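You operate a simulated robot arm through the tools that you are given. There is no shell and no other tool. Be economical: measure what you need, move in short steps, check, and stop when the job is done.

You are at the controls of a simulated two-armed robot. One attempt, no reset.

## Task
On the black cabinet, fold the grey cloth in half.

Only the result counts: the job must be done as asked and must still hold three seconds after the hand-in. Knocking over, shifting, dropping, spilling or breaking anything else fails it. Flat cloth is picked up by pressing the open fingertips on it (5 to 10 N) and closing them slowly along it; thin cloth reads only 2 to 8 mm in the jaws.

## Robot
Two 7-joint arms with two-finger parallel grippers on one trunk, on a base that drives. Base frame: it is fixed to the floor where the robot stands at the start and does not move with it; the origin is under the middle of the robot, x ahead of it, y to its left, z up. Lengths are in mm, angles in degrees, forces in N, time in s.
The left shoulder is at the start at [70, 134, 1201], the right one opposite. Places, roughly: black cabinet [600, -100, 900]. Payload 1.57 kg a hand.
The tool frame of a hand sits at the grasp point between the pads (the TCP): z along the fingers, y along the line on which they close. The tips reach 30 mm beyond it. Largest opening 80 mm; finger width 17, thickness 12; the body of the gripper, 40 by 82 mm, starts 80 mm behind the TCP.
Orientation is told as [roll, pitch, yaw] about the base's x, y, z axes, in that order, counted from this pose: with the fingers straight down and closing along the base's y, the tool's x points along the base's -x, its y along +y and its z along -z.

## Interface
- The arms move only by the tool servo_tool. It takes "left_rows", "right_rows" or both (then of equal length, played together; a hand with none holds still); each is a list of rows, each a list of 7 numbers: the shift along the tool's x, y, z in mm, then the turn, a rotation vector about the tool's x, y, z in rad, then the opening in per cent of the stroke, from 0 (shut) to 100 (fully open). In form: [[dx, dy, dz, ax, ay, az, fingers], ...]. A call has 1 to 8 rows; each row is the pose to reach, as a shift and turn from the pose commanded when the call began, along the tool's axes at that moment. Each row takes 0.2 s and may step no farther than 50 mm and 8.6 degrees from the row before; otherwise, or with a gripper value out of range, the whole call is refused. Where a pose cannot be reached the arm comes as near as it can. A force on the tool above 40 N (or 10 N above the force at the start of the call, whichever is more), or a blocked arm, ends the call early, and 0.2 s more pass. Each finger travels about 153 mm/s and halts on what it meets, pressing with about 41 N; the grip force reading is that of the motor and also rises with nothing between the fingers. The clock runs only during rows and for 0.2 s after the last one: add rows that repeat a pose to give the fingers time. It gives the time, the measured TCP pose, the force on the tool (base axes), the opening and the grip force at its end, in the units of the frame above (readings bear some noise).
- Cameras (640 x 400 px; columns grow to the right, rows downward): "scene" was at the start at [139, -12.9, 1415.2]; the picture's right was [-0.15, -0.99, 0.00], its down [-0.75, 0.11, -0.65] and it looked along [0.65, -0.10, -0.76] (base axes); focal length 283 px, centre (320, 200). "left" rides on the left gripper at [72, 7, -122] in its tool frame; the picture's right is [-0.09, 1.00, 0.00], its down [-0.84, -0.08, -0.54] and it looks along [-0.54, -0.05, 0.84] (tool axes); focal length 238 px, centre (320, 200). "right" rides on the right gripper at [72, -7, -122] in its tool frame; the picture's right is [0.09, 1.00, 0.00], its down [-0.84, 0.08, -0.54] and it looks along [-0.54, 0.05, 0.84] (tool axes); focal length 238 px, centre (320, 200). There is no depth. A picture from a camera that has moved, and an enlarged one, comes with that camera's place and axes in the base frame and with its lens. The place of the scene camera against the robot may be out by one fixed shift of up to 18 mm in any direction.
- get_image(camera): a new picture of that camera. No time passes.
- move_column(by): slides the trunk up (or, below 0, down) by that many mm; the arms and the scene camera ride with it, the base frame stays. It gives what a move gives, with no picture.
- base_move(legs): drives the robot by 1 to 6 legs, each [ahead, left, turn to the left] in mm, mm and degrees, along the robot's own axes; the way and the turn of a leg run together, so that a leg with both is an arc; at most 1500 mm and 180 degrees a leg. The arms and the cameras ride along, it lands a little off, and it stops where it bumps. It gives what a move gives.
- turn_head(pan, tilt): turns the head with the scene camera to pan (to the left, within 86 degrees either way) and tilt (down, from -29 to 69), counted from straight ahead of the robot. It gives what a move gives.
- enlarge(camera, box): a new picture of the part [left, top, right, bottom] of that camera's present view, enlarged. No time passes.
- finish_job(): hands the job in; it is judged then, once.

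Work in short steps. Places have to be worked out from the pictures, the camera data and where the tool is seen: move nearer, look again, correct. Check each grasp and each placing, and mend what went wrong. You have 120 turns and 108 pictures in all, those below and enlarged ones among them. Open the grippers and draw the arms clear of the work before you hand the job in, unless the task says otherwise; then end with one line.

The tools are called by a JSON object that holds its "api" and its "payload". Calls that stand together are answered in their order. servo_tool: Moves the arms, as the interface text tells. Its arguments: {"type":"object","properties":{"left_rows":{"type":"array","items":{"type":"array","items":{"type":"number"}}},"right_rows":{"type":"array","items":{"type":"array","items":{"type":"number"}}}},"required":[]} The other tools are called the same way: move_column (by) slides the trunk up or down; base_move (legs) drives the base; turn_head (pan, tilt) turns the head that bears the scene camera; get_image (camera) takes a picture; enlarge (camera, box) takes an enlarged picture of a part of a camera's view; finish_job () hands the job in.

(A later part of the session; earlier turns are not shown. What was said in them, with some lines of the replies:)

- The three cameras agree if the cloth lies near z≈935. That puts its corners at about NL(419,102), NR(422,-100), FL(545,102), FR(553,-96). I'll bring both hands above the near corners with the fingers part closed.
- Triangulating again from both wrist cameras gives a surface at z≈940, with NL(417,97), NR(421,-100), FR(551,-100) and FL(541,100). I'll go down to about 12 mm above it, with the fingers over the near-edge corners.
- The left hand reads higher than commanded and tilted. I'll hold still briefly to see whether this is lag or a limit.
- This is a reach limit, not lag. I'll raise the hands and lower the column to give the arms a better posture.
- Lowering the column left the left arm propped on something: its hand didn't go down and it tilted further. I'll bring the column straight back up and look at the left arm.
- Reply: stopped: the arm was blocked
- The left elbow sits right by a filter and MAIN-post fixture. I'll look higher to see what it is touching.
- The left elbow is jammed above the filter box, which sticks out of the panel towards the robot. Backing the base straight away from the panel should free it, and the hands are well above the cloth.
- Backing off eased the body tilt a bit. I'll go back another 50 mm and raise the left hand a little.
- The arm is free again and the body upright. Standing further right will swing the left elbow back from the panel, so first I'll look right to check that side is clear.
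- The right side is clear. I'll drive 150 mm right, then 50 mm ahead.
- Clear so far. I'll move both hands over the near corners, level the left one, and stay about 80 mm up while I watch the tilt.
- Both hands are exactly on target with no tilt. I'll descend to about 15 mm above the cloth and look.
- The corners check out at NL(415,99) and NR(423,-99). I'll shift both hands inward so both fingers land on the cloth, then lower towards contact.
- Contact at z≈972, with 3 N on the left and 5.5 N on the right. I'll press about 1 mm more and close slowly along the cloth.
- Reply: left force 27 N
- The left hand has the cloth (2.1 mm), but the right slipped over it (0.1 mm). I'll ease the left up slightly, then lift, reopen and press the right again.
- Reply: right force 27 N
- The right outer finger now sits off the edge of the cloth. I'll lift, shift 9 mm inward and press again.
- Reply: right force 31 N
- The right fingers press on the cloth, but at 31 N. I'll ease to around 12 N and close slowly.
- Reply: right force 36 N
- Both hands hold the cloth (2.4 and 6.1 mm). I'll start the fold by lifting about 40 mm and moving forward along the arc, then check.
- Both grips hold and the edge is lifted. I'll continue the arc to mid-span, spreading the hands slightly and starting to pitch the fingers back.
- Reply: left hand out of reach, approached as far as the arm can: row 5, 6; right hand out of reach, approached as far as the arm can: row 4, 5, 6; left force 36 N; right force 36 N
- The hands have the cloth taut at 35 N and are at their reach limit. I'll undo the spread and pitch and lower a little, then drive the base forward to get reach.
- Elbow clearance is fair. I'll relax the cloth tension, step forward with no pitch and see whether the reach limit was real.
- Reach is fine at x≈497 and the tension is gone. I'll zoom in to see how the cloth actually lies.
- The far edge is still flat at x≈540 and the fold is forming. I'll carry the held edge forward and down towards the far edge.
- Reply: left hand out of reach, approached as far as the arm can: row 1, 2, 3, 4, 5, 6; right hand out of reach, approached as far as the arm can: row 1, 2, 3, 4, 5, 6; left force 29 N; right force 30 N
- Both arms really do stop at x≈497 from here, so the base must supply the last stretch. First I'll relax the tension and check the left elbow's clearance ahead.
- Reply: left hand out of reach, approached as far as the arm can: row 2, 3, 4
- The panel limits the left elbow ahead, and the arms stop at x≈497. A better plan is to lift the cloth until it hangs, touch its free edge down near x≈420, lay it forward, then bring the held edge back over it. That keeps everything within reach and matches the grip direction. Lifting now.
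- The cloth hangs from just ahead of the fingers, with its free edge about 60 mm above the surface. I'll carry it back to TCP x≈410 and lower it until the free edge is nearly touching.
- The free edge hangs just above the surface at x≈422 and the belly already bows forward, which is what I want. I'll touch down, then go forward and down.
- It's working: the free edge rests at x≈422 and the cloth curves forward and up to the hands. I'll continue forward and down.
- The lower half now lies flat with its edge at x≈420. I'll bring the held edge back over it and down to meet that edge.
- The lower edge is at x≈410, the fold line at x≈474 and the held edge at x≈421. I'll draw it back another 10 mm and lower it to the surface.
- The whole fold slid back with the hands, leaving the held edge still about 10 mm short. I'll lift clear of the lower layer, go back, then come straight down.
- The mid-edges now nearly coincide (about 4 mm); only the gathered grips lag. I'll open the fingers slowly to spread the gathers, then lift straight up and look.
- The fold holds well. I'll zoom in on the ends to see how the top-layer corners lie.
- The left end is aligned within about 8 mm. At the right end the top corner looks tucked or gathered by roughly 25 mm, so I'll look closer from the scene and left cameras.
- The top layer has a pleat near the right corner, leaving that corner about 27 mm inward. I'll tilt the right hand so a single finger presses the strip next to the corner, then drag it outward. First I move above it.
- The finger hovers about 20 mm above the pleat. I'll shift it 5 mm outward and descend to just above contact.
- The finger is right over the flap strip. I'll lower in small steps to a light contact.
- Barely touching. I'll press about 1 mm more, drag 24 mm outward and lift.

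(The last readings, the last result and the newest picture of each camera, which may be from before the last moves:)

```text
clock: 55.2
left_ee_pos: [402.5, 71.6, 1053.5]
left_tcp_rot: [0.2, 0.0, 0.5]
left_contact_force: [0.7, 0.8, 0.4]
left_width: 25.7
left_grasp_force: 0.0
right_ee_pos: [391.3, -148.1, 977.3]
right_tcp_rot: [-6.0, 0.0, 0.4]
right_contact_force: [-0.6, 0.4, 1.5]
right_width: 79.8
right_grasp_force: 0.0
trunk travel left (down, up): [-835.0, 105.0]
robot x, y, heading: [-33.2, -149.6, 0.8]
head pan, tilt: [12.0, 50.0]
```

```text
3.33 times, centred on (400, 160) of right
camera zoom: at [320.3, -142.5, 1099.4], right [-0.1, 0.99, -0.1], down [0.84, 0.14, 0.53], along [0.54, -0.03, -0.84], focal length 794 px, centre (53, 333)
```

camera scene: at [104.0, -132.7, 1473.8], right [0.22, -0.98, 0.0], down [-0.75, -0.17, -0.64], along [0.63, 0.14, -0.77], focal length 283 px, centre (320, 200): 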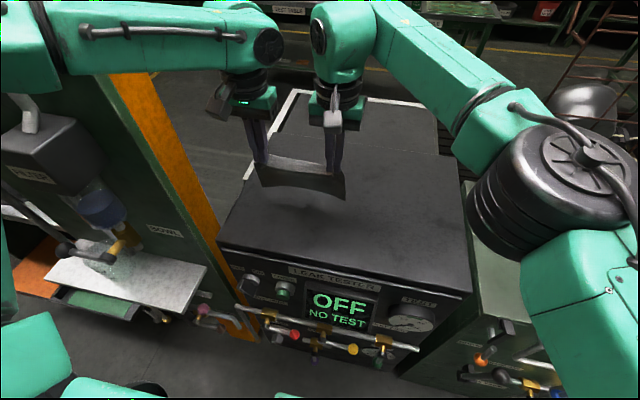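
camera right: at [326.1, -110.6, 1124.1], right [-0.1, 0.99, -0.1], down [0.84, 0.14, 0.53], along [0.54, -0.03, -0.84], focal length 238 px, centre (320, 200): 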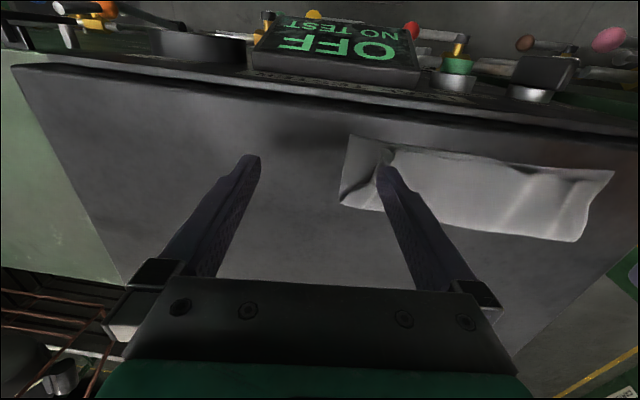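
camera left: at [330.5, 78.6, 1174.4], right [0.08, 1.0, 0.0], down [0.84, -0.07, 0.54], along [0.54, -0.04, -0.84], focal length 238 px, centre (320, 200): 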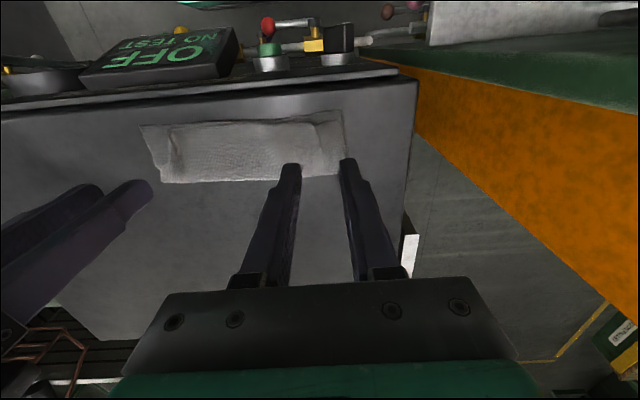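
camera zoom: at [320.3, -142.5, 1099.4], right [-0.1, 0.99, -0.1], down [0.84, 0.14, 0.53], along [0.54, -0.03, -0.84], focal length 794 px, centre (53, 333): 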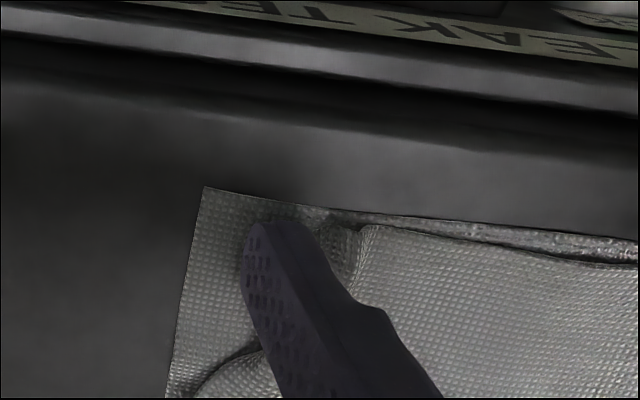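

The lower layer seems to have moved along too. I'll lift and look at the whole cloth.

{"api": "servo_tool", "payload": {"right_rows": [[0, 0, -20, 0, 0, 0, 100], [0, -10, -50, 0, 0, 0, 100], [0, -20, -80, 0, 0, 0, 100], [0, -20, -80, 0, 0, 0, 100]]}}

{"api": "enlarge", "payload": {"camera": "scene", "box": [250, 190, 380, 270]}}

{"api": "enlarge", "payload": {"camera": "left", "box": [110, 80, 370, 230]}}

```text
clock: 56.2
left_ee_pos: [403.2, 72.3, 1051.6]
left_tcp_rot: [0.1, 0.0, 0.5]
left_contact_force: [-0.9, 0.0, -0.2]
left_width: 25.8
left_grasp_force: 0.0
right_ee_pos: [390.9, -159.9, 1059.9]
right_tcp_rot: [-6.0, 0.0, 0.6]
right_contact_force: [-0.7, 0.0, 0.4]
right_width: 80.2
right_grasp_force: 0.0
trunk travel left (down, up): [-835.0, 105.0]
robot x, y, heading: [-29.7, -151.2, 1.0]
head pan, tilt: [12.0, 50.0]
```

```text
4.92 times, centred on (315, 230) of scene
camera zoom: at [104.2, -132.5, 1473.7], right [0.22, -0.98, 0.0], down [-0.75, -0.17, -0.64], along [0.63, 0.14, -0.77], focal length 1392 px, centre (345, 52)
```

zoom: 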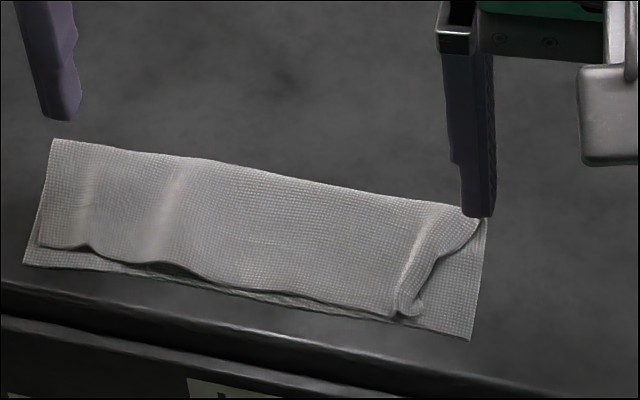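

```text
2.46 times, centred on (240, 155) of left
camera zoom: at [330.2, 78.8, 1174.1], right [0.08, 1.0, 0.0], down [0.84, -0.07, 0.54], along [0.54, -0.04, -0.84], focal length 587 px, centre (517, 311)
```

zoom: 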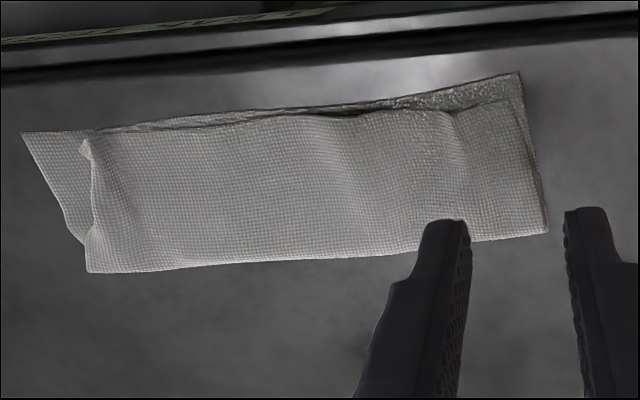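

The whole cloth slid about 18 mm as one body. I'll pin both layers with the closed left fingers near the middle, so that pulling the right corner only opens the pleat.

{"api": "servo_tool", "payload": {"left_rows": [[0, -30, 10, 0, 0, 0, 10], [0, -60, 25, 0, 0, 0, 0], [-2, -92, 45, 0, 0, 0, 0], [-2, -92, 65, 0, 0, 0, 0], [-2, -92, 73, 0, 0, 0, 0], [-2, -92, 73, 0, 0, 0, 0]]}}

{"api": "servo_tool", "payload": {"left_rows": [[0, 0, 4, 0, 0, 0, 0], [0, 0, 4, 0, 0, 0, 0]]}}

```text
clock: 57.6
left_ee_pos: [407.2, -20.5, 978.9]
left_tcp_rot: [0.2, 0.2, 0.5]
left_contact_force: [-0.3, -0.2, 0.7]
left_width: 0.2
left_grasp_force: 21.7
right_ee_pos: [391.0, -159.9, 1059.6]
right_tcp_rot: [-5.9, 0.0, 0.5]
right_contact_force: [0.2, -0.3, -0.4]
right_width: 80.1
right_grasp_force: 0.1
trunk travel left (down, up): [-835.0, 105.0]
robot x, y, heading: [-31.3, -151.3, 0.8]
head pan, tilt: [12.0, 50.0]
```

```text
clock: 58.2
left_ee_pos: [405.8, -19.4, 975.0]
left_tcp_rot: [0.2, 0.1, 0.5]
left_contact_force: [-0.1, -0.1, 0.6]
left_width: 0.2
left_grasp_force: 21.3
right_ee_pos: [391.2, -160.0, 1059.5]
right_tcp_rot: [-6.0, 0.1, 0.6]
right_contact_force: [0.6, -0.8, 0.2]
right_width: 80.0
right_grasp_force: 0.0
trunk travel left (down, up): [-835.0, 105.0]
robot x, y, heading: [-31.7, -147.4, 0.9]
head pan, tilt: [12.0, 50.0]
```

{"api": "servo_tool", "payload": {"left_rows": [[0, 0, 1, 0, 0, 0, 0], [0, 0, 2, 0, 0, 0, 0], [0, 0, 3, 0, 0, 0, 0], [0, 0, 3, 0, 0, 0, 0]], "right_rows": [[-1, 10, 30, 0, 0, 0, 100], [-2, 20, 55, 0, 0, 0, 100], [-2, 25, 73, 0, 0, 0, 100], [-2, 25, 73, 0, 0, 0, 100]]}}

{"api": "enlarge", "payload": {"camera": "right", "box": [320, 90, 520, 220]}}

```text
clock: 59.2
left_ee_pos: [405.6, -20.4, 971.6]
left_tcp_rot: [0.2, 0.1, 0.5]
left_contact_force: [0.1, -0.4, 3.9]
left_width: 0.0
left_grasp_force: 21.0
right_ee_pos: [393.3, -144.9, 982.9]
right_tcp_rot: [-5.9, 0.0, 0.7]
right_contact_force: [0.0, 0.3, 0.0]
right_width: 80.0
right_grasp_force: 0.1
trunk travel left (down, up): [-835.0, 105.0]
robot x, y, heading: [-35.3, -151.0, 0.3]
head pan, tilt: [12.0, 50.0]
```

```text
3.08 times, centred on (420, 155) of right
camera zoom: at [322.6, -138.8, 1104.3], right [-0.1, 0.99, -0.1], down [0.84, 0.14, 0.53], along [0.54, -0.03, -0.84], focal length 733 px, centre (12, 338)
```

zoom: 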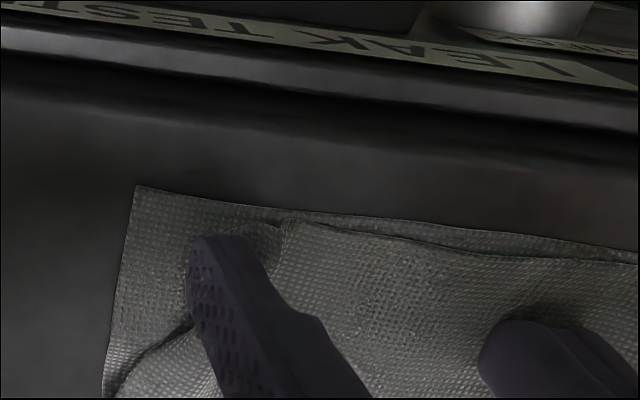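

The left hand pins with 4 N and the right finger is over the strip. I'll nudge it 4 mm inward, press the left harder and bring the right down to contact.

{"api": "servo_tool", "payload": {"left_rows": [[0, 0, 0.5, 0, 0, 0, 0], [0, 0, 1, 0, 0, 0, 0], [0, 0, 1, 0, 0, 0, 0]], "right_rows": [[0, 5, 0, 0, 0, 0, 100], [0, 5, 3, 0, 0, 0, 100], [0, 5, 5, 0, 0, 0, 100]]}}

{"api": "servo_tool", "payload": {"right_rows": [[0, 0, 1.5, 0, 0, 0, 100], [0, 0, 1.5, 0, 0, 0, 100]]}}

```text
clock: 60.0
left_ee_pos: [406.2, -22.5, 971.2]
left_tcp_rot: [0.2, -0.1, 0.5]
left_contact_force: [2.5, 1.2, 11.9]
left_width: 0.0
left_grasp_force: 21.7
right_ee_pos: [393.6, -139.2, 979.1]
right_tcp_rot: [-6.0, -0.1, 0.5]
right_contact_force: [0.8, 0.2, 1.4]
right_width: 79.9
right_grasp_force: 0.0
trunk travel left (down, up): [-835.0, 105.0]
robot x, y, heading: [-35.0, -150.5, 0.7]
head pan, tilt: [12.0, 50.0]
```

```text
clock: 60.6
left_ee_pos: [406.1, -21.1, 972.8]
left_tcp_rot: [0.2, -0.1, 0.5]
left_contact_force: [2.0, 0.9, 13.5]
left_width: 0.1
left_grasp_force: 21.4
right_ee_pos: [392.9, -138.9, 978.2]
right_tcp_rot: [-6.0, -0.1, 0.7]
right_contact_force: [-0.1, 0.0, 3.2]
right_width: 79.6
right_grasp_force: 0.1
trunk travel left (down, up): [-835.0, 105.0]
robot x, y, heading: [-30.8, -151.9, 0.9]
head pan, tilt: [12.0, 50.0]
```

Left is at 13 N and right at 3 N. I'll drag the right corner about 26 mm outward.

{"api": "servo_tool", "payload": {"right_rows": [[0, -4, 0.7, 0, 0, 0, 100], [0, -9, 1.3, 0, 0, 0, 100], [0, -14, 1.9, 0, 0, 0, 100], [0, -19, 2.4, 0, 0, 0, 100], [0, -24, 2.9, 0, 0, 0, 100], [0, -26, 3.1, 0, 0, 0, 100], [0, -26, 3.1, 0, 0, 0, 100]]}}

{"api": "enlarge", "payload": {"camera": "right", "box": [320, 90, 520, 220]}}

{"api": "enlarge", "payload": {"camera": "scene", "box": [250, 190, 380, 270]}}

```text
clock: 62.2
left_ee_pos: [406.4, -20.9, 972.8]
left_tcp_rot: [0.2, -0.2, 0.5]
left_contact_force: [3.2, 1.2, 17.6]
left_width: 0.2
left_grasp_force: 21.4
right_ee_pos: [393.1, -165.3, 978.7]
right_tcp_rot: [-6.0, -0.2, 0.5]
right_contact_force: [-0.5, -1.3, 0.4]
right_width: 80.0
right_grasp_force: 0.0
trunk travel left (down, up): [-835.0, 105.0]
robot x, y, heading: [-28.5, -151.2, 0.2]
head pan, tilt: [12.0, 50.0]
```

```text
3.08 times, centred on (420, 155) of right
camera zoom: at [321.7, -159.2, 1101.4], right [-0.1, 0.99, -0.1], down [0.83, 0.14, 0.53], along [0.54, -0.03, -0.84], focal length 733 px, centre (12, 338)
```

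zoom: 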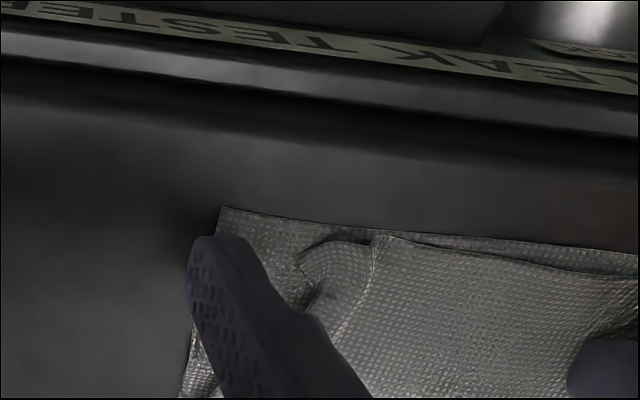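

```text
4.92 times, centred on (315, 230) of scene
camera zoom: at [101.8, -133.4, 1474.0], right [0.22, -0.98, 0.0], down [-0.75, -0.17, -0.64], along [0.63, 0.14, -0.77], focal length 1392 px, centre (345, 52)
```

zoom: 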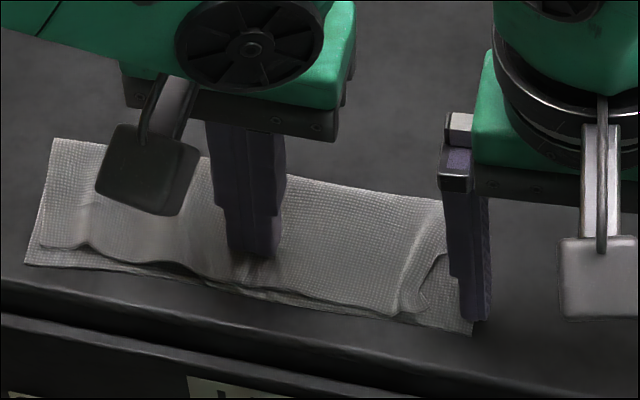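

The lower layer stayed pinned and the flap opened partly before the finger slid off. I'll repeat the stroke with a firmer press.

{"api": "servo_tool", "payload": {"right_rows": [[0, 0, -14, 0, 0, 0, 100], [0, 12, -16, 0, 0, 0, 100], [0, 24, -17, 0, 0, 0, 100], [0, 24, -8, 0, 0, 0, 100], [0, 24, -3, 0, 0, 0, 100], [0, 24, -1.5, 0, 0, 0, 100], [0, 24, -1.5, 0, 0, 0, 100]]}}

{"api": "enlarge", "payload": {"camera": "right", "box": [320, 90, 520, 220]}}

```text
clock: 63.8
left_ee_pos: [406.0, -21.4, 971.6]
left_tcp_rot: [0.2, -0.2, 0.6]
left_contact_force: [2.5, -1.0, 17.8]
left_width: 0.0
left_grasp_force: 21.2
right_ee_pos: [393.4, -138.9, 977.6]
right_tcp_rot: [-5.9, -0.1, 0.5]
right_contact_force: [1.0, 0.6, 2.0]
right_width: 79.8
right_grasp_force: 0.0
trunk travel left (down, up): [-835.0, 105.0]
robot x, y, heading: [-33.7, -147.0, 0.5]
head pan, tilt: [12.0, 50.0]
```

```text
3.08 times, centred on (420, 155) of right
camera zoom: at [321.7, -134.2, 1099.8], right [-0.1, 0.99, -0.1], down [0.83, 0.14, 0.53], along [0.54, -0.03, -0.84], focal length 733 px, centre (12, 338)
```

zoom: 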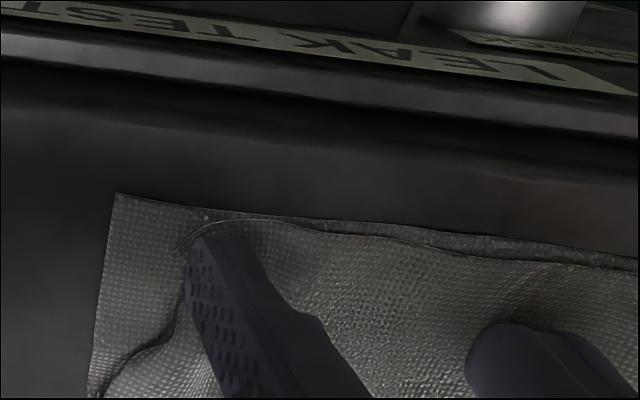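

The pleat has opened: the top edge is smooth and its corner is now about 14 mm from the lower one. One more outward drag with slightly more press.

{"api": "servo_tool", "payload": {"right_rows": [[0, 0, 1, 0, 0, 0, 100], [0, -4, 1.6, 0, 0, 0, 100], [0, -8, 2.1, 0, 0, 0, 100], [0, -12, 2.6, 0, 0, 0, 100], [0, -16, 3.0, 0, 0, 0, 100], [0, -18, -5, 0, 0, 0, 100], [0, -24, -25, 0, 0, 0, 100], [0, -30, -50, 0, 0, 0, 100]]}}

{"api": "enlarge", "payload": {"camera": "right", "box": [320, 80, 600, 260]}}

{"api": "enlarge", "payload": {"camera": "scene", "box": [250, 190, 380, 270]}}

```text
clock: 65.6
left_ee_pos: [404.7, -21.7, 971.2]
left_tcp_rot: [0.2, -0.1, 0.6]
left_contact_force: [-1.1, -0.6, 15.4]
left_width: 0.0
left_grasp_force: 21.4
right_ee_pos: [390.1, -166.5, 1031.3]
right_tcp_rot: [-6.0, -0.1, 0.6]
right_contact_force: [-0.2, -0.3, 0.2]
right_width: 79.9
right_grasp_force: 0.0
trunk travel left (down, up): [-835.0, 105.0]
robot x, y, heading: [-35.6, -148.8, 0.4]
head pan, tilt: [12.0, 50.0]
```

```text
2.22 times, centred on (460, 170) of right
camera zoom: at [320.0, -160.5, 1152.3], right [-0.1, 0.99, -0.1], down [0.83, 0.14, 0.53], along [0.54, -0.03, -0.84], focal length 530 px, centre (9, 267)
```

zoom: 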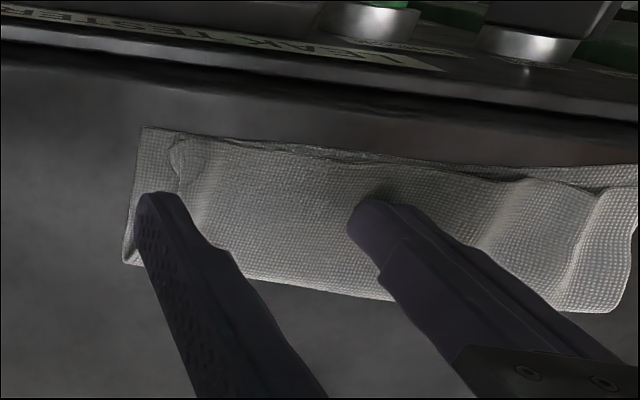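

```text
4.92 times, centred on (315, 230) of scene
camera zoom: at [100.5, -133.8, 1474.0], right [0.22, -0.98, 0.0], down [-0.75, -0.17, -0.64], along [0.63, 0.14, -0.76], focal length 1392 px, centre (345, 52)
```

zoom: 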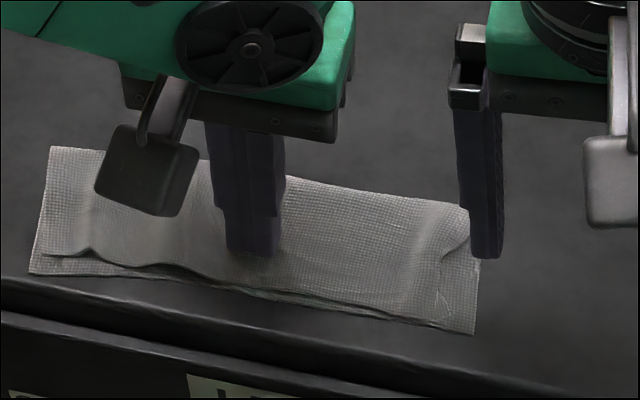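

Much better: the right corner is now within about 15 mm and the edges within about 6 mm. I'll do one last short stroke to even that corner.

{"api": "servo_tool", "payload": {"right_rows": [[-2, 14, 20, 0, 0, 0, 100], [-3, 24, 40, 0, 0, 0, 100], [-3, 24, 50, 0, 0, 0, 100], [-3, 24, 52.5, 0, 0, 0, 100], [-3, 24, 52.5, 0, 0, 0, 100]]}}

{"api": "servo_tool", "payload": {"right_rows": [[0, 0, 1, 0, 0, 0, 100], [0, -5, 1.7, 0, 0, 0, 100], [0, -10, 2.3, 0, 0, 0, 100], [0, -15, 2.8, 0, 0, 0, 100], [0, -16, -8, 0, 0, 0, 100], [0, -24, -35, 0, 0, 0, 100], [0, -32, -65, 0, 0, 0, 100], [0, -32, -80, 0, 0, 0, 100]]}}

{"api": "enlarge", "payload": {"camera": "right", "box": [320, 80, 600, 260]}}

```text
clock: 66.8
left_ee_pos: [404.3, -22.1, 971.8]
left_tcp_rot: [0.3, -0.2, 0.6]
left_contact_force: [0.1, -1.5, 7.0]
left_width: 0.1
left_grasp_force: 21.3
right_ee_pos: [396.5, -146.2, 976.6]
right_tcp_rot: [-5.8, -0.3, 0.5]
right_contact_force: [2.1, 1.6, 19.6]
right_width: 79.4
right_grasp_force: 0.1
trunk travel left (down, up): [-835.0, 105.0]
robot x, y, heading: [-34.6, -148.7, 0.9]
head pan, tilt: [12.0, 50.0]
```

```text
clock: 68.6
left_ee_pos: [406.6, -21.0, 972.4]
left_tcp_rot: [0.1, -0.1, 0.4]
left_contact_force: [2.8, -0.8, 13.6]
left_width: 0.0
left_grasp_force: 20.9
right_ee_pos: [396.0, -169.4, 1059.3]
right_tcp_rot: [-6.0, -0.1, 0.5]
right_contact_force: [-0.3, 0.0, -0.9]
right_width: 80.0
right_grasp_force: 0.1
trunk travel left (down, up): [-835.0, 105.0]
robot x, y, heading: [-34.1, -147.5, 0.3]
head pan, tilt: [12.0, 50.0]
```

```text
2.22 times, centred on (460, 170) of right
camera zoom: at [324.6, -164.2, 1182.0], right [-0.1, 0.99, -0.1], down [0.83, 0.14, 0.53], along [0.54, -0.03, -0.84], focal length 530 px, centre (9, 267)
```

zoom: 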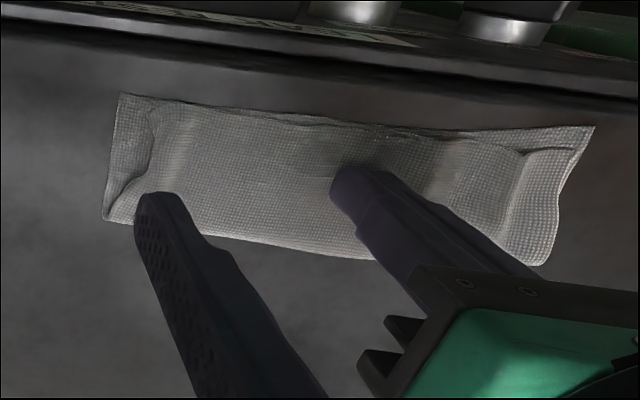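

The fold is neat. I'll lift the left hand straight up, clear both hands and take a last look.

{"api": "servo_tool", "payload": {"left_rows": [[0, 0, -15, 0, 0, 0, 0], [0, 0, -45, 0, 0, 0, 10], [0, 25, -90, 0, 0, 0, 40], [20, 50, -120, 0, 0, 0, 70], [40, 75, -140, 0, 0, 0, 100], [40, 75, -140, 0, 0, 0, 100]], "right_rows": [[0, 0, -15, 0, 0, 0, 100], [0, -10, -30, 0, 0, 0, 100], [0, -30, -50, 0, 0, 0, 100], [10, -50, -60, -0.05, 0, 0, 100], [20, -60, -70, -0.1, 0, 0, 100], [20, -60, -70, -0.1, 0, 0, 100]]}}

{"api": "enlarge", "payload": {"camera": "scene", "box": [240, 180, 390, 280]}}

{"api": "enlarge", "payload": {"camera": "left", "box": [60, 60, 380, 260]}}

```text
refused: row 3 steps farther than a row can; nothing moved
```

```text
4.00 times, centred on (315, 230) of scene
camera zoom: at [102.1, -133.4, 1473.9], right [0.22, -0.98, 0.0], down [-0.75, -0.17, -0.64], along [0.63, 0.14, -0.77], focal length 1131 px, centre (340, 80)
```

zoom: 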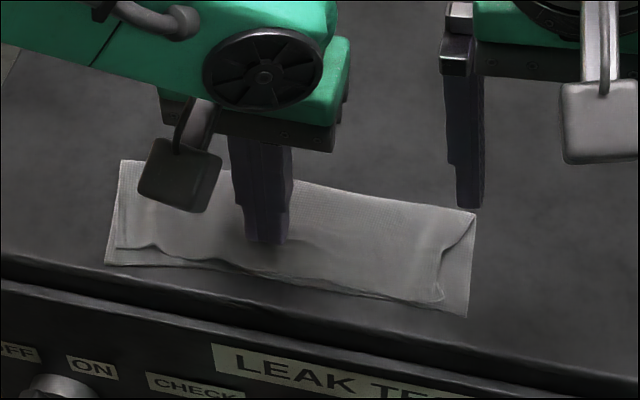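

```text
2.00 times, centred on (220, 160) of left
camera zoom: at [333.7, -15.1, 1093.6], right [0.08, 1.0, 0.0], down [0.84, -0.07, 0.54], along [0.54, -0.04, -0.84], focal length 477 px, centre (520, 280)
```

zoom: 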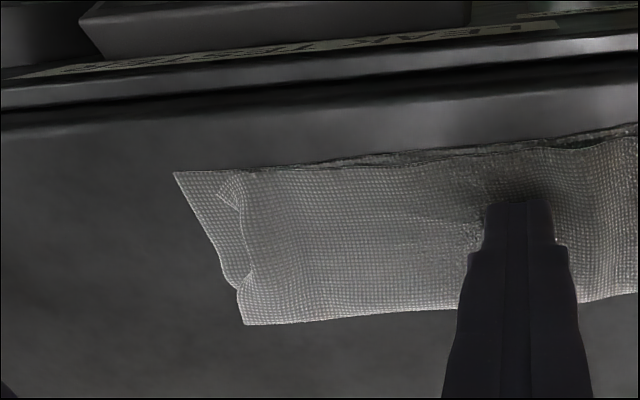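

That move was refused for one step being too long. I'll redo it with shorter steps.

{"api": "servo_tool", "payload": {"left_rows": [[0, 0, -15, 0, 0, 0, 0], [0, 0, -45, 0, 0, 0, 10], [0, 15, -80, 0, 0, 0, 40], [10, 35, -105, 0, 0, 0, 70], [20, 55, -130, 0, 0, 0, 100], [30, 75, -140, 0, 0, 0, 100], [30, 75, -140, 0, 0, 0, 100]], "right_rows": [[0, 0, -15, 0, 0, 0, 100], [0, -10, -30, 0, 0, 0, 100], [0, -30, -45, 0, 0, 0, 100], [10, -45, -55, -0.05, 0, 0, 100], [15, -55, -60, -0.1, 0, 0, 100], [20, -60, -70, -0.1, 0, 0, 100], [20, -60, -70, -0.1, 0, 0, 100]]}}

{"api": "enlarge", "payload": {"camera": "scene", "box": [240, 180, 390, 280]}}

{"api": "enlarge", "payload": {"camera": "left", "box": [60, 60, 380, 260]}}

```text
clock: 70.2
left_ee_pos: [375.3, 53.5, 1111.1]
left_tcp_rot: [0.3, 0.1, 0.4]
left_contact_force: [-0.3, 0.7, 0.6]
left_width: 79.8
left_grasp_force: 0.0
right_ee_pos: [377.2, -222.2, 1133.6]
right_tcp_rot: [-0.3, 0.0, 0.5]
right_contact_force: [-0.3, -0.1, -0.8]
right_width: 79.6
right_grasp_force: 0.0
trunk travel left (down, up): [-835.0, 105.0]
robot x, y, heading: [-33.6, -150.5, 0.7]
head pan, tilt: [12.0, 50.0]
```

```text
4.00 times, centred on (315, 230) of scene
camera zoom: at [104.5, -132.7, 1473.7], right [0.22, -0.98, 0.0], down [-0.75, -0.17, -0.64], along [0.63, 0.14, -0.77], focal length 1131 px, centre (340, 80)
```

zoom: 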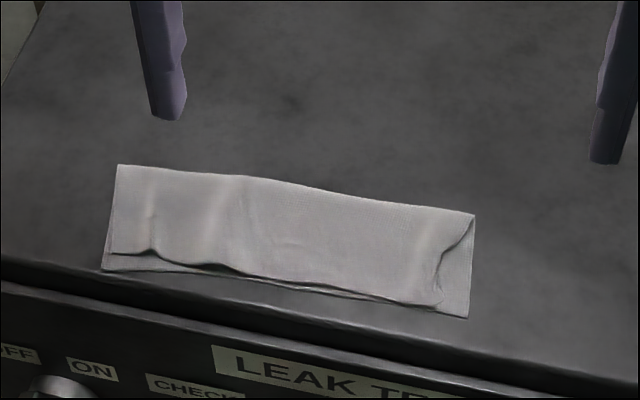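

```text
2.00 times, centred on (220, 160) of left
camera zoom: at [303.7, 59.7, 1232.9], right [0.08, 1.0, 0.0], down [0.84, -0.07, 0.54], along [0.54, -0.04, -0.84], focal length 477 px, centre (520, 280)
```

zoom: 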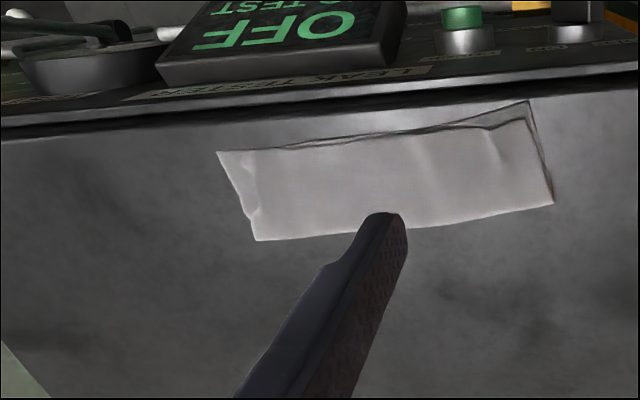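

The cloth is folded in half and lying stable, its edges within about 10–15 mm of each other. Both grippers are open and clear, so I'm handing in.

{"api": "finish_job", "payload": {}}

```text
The job is handed in.
```

I folded the grey cloth in half on the black cabinet and handed the job in; the edges meet within about 10 mm and the right corners within about 15–20 mm. The cloth ended up a little nearer the cabinet's front edge and further right than it started, and early on my left elbow pressed against the filter box on the side panel, though I saw nothing moved there.
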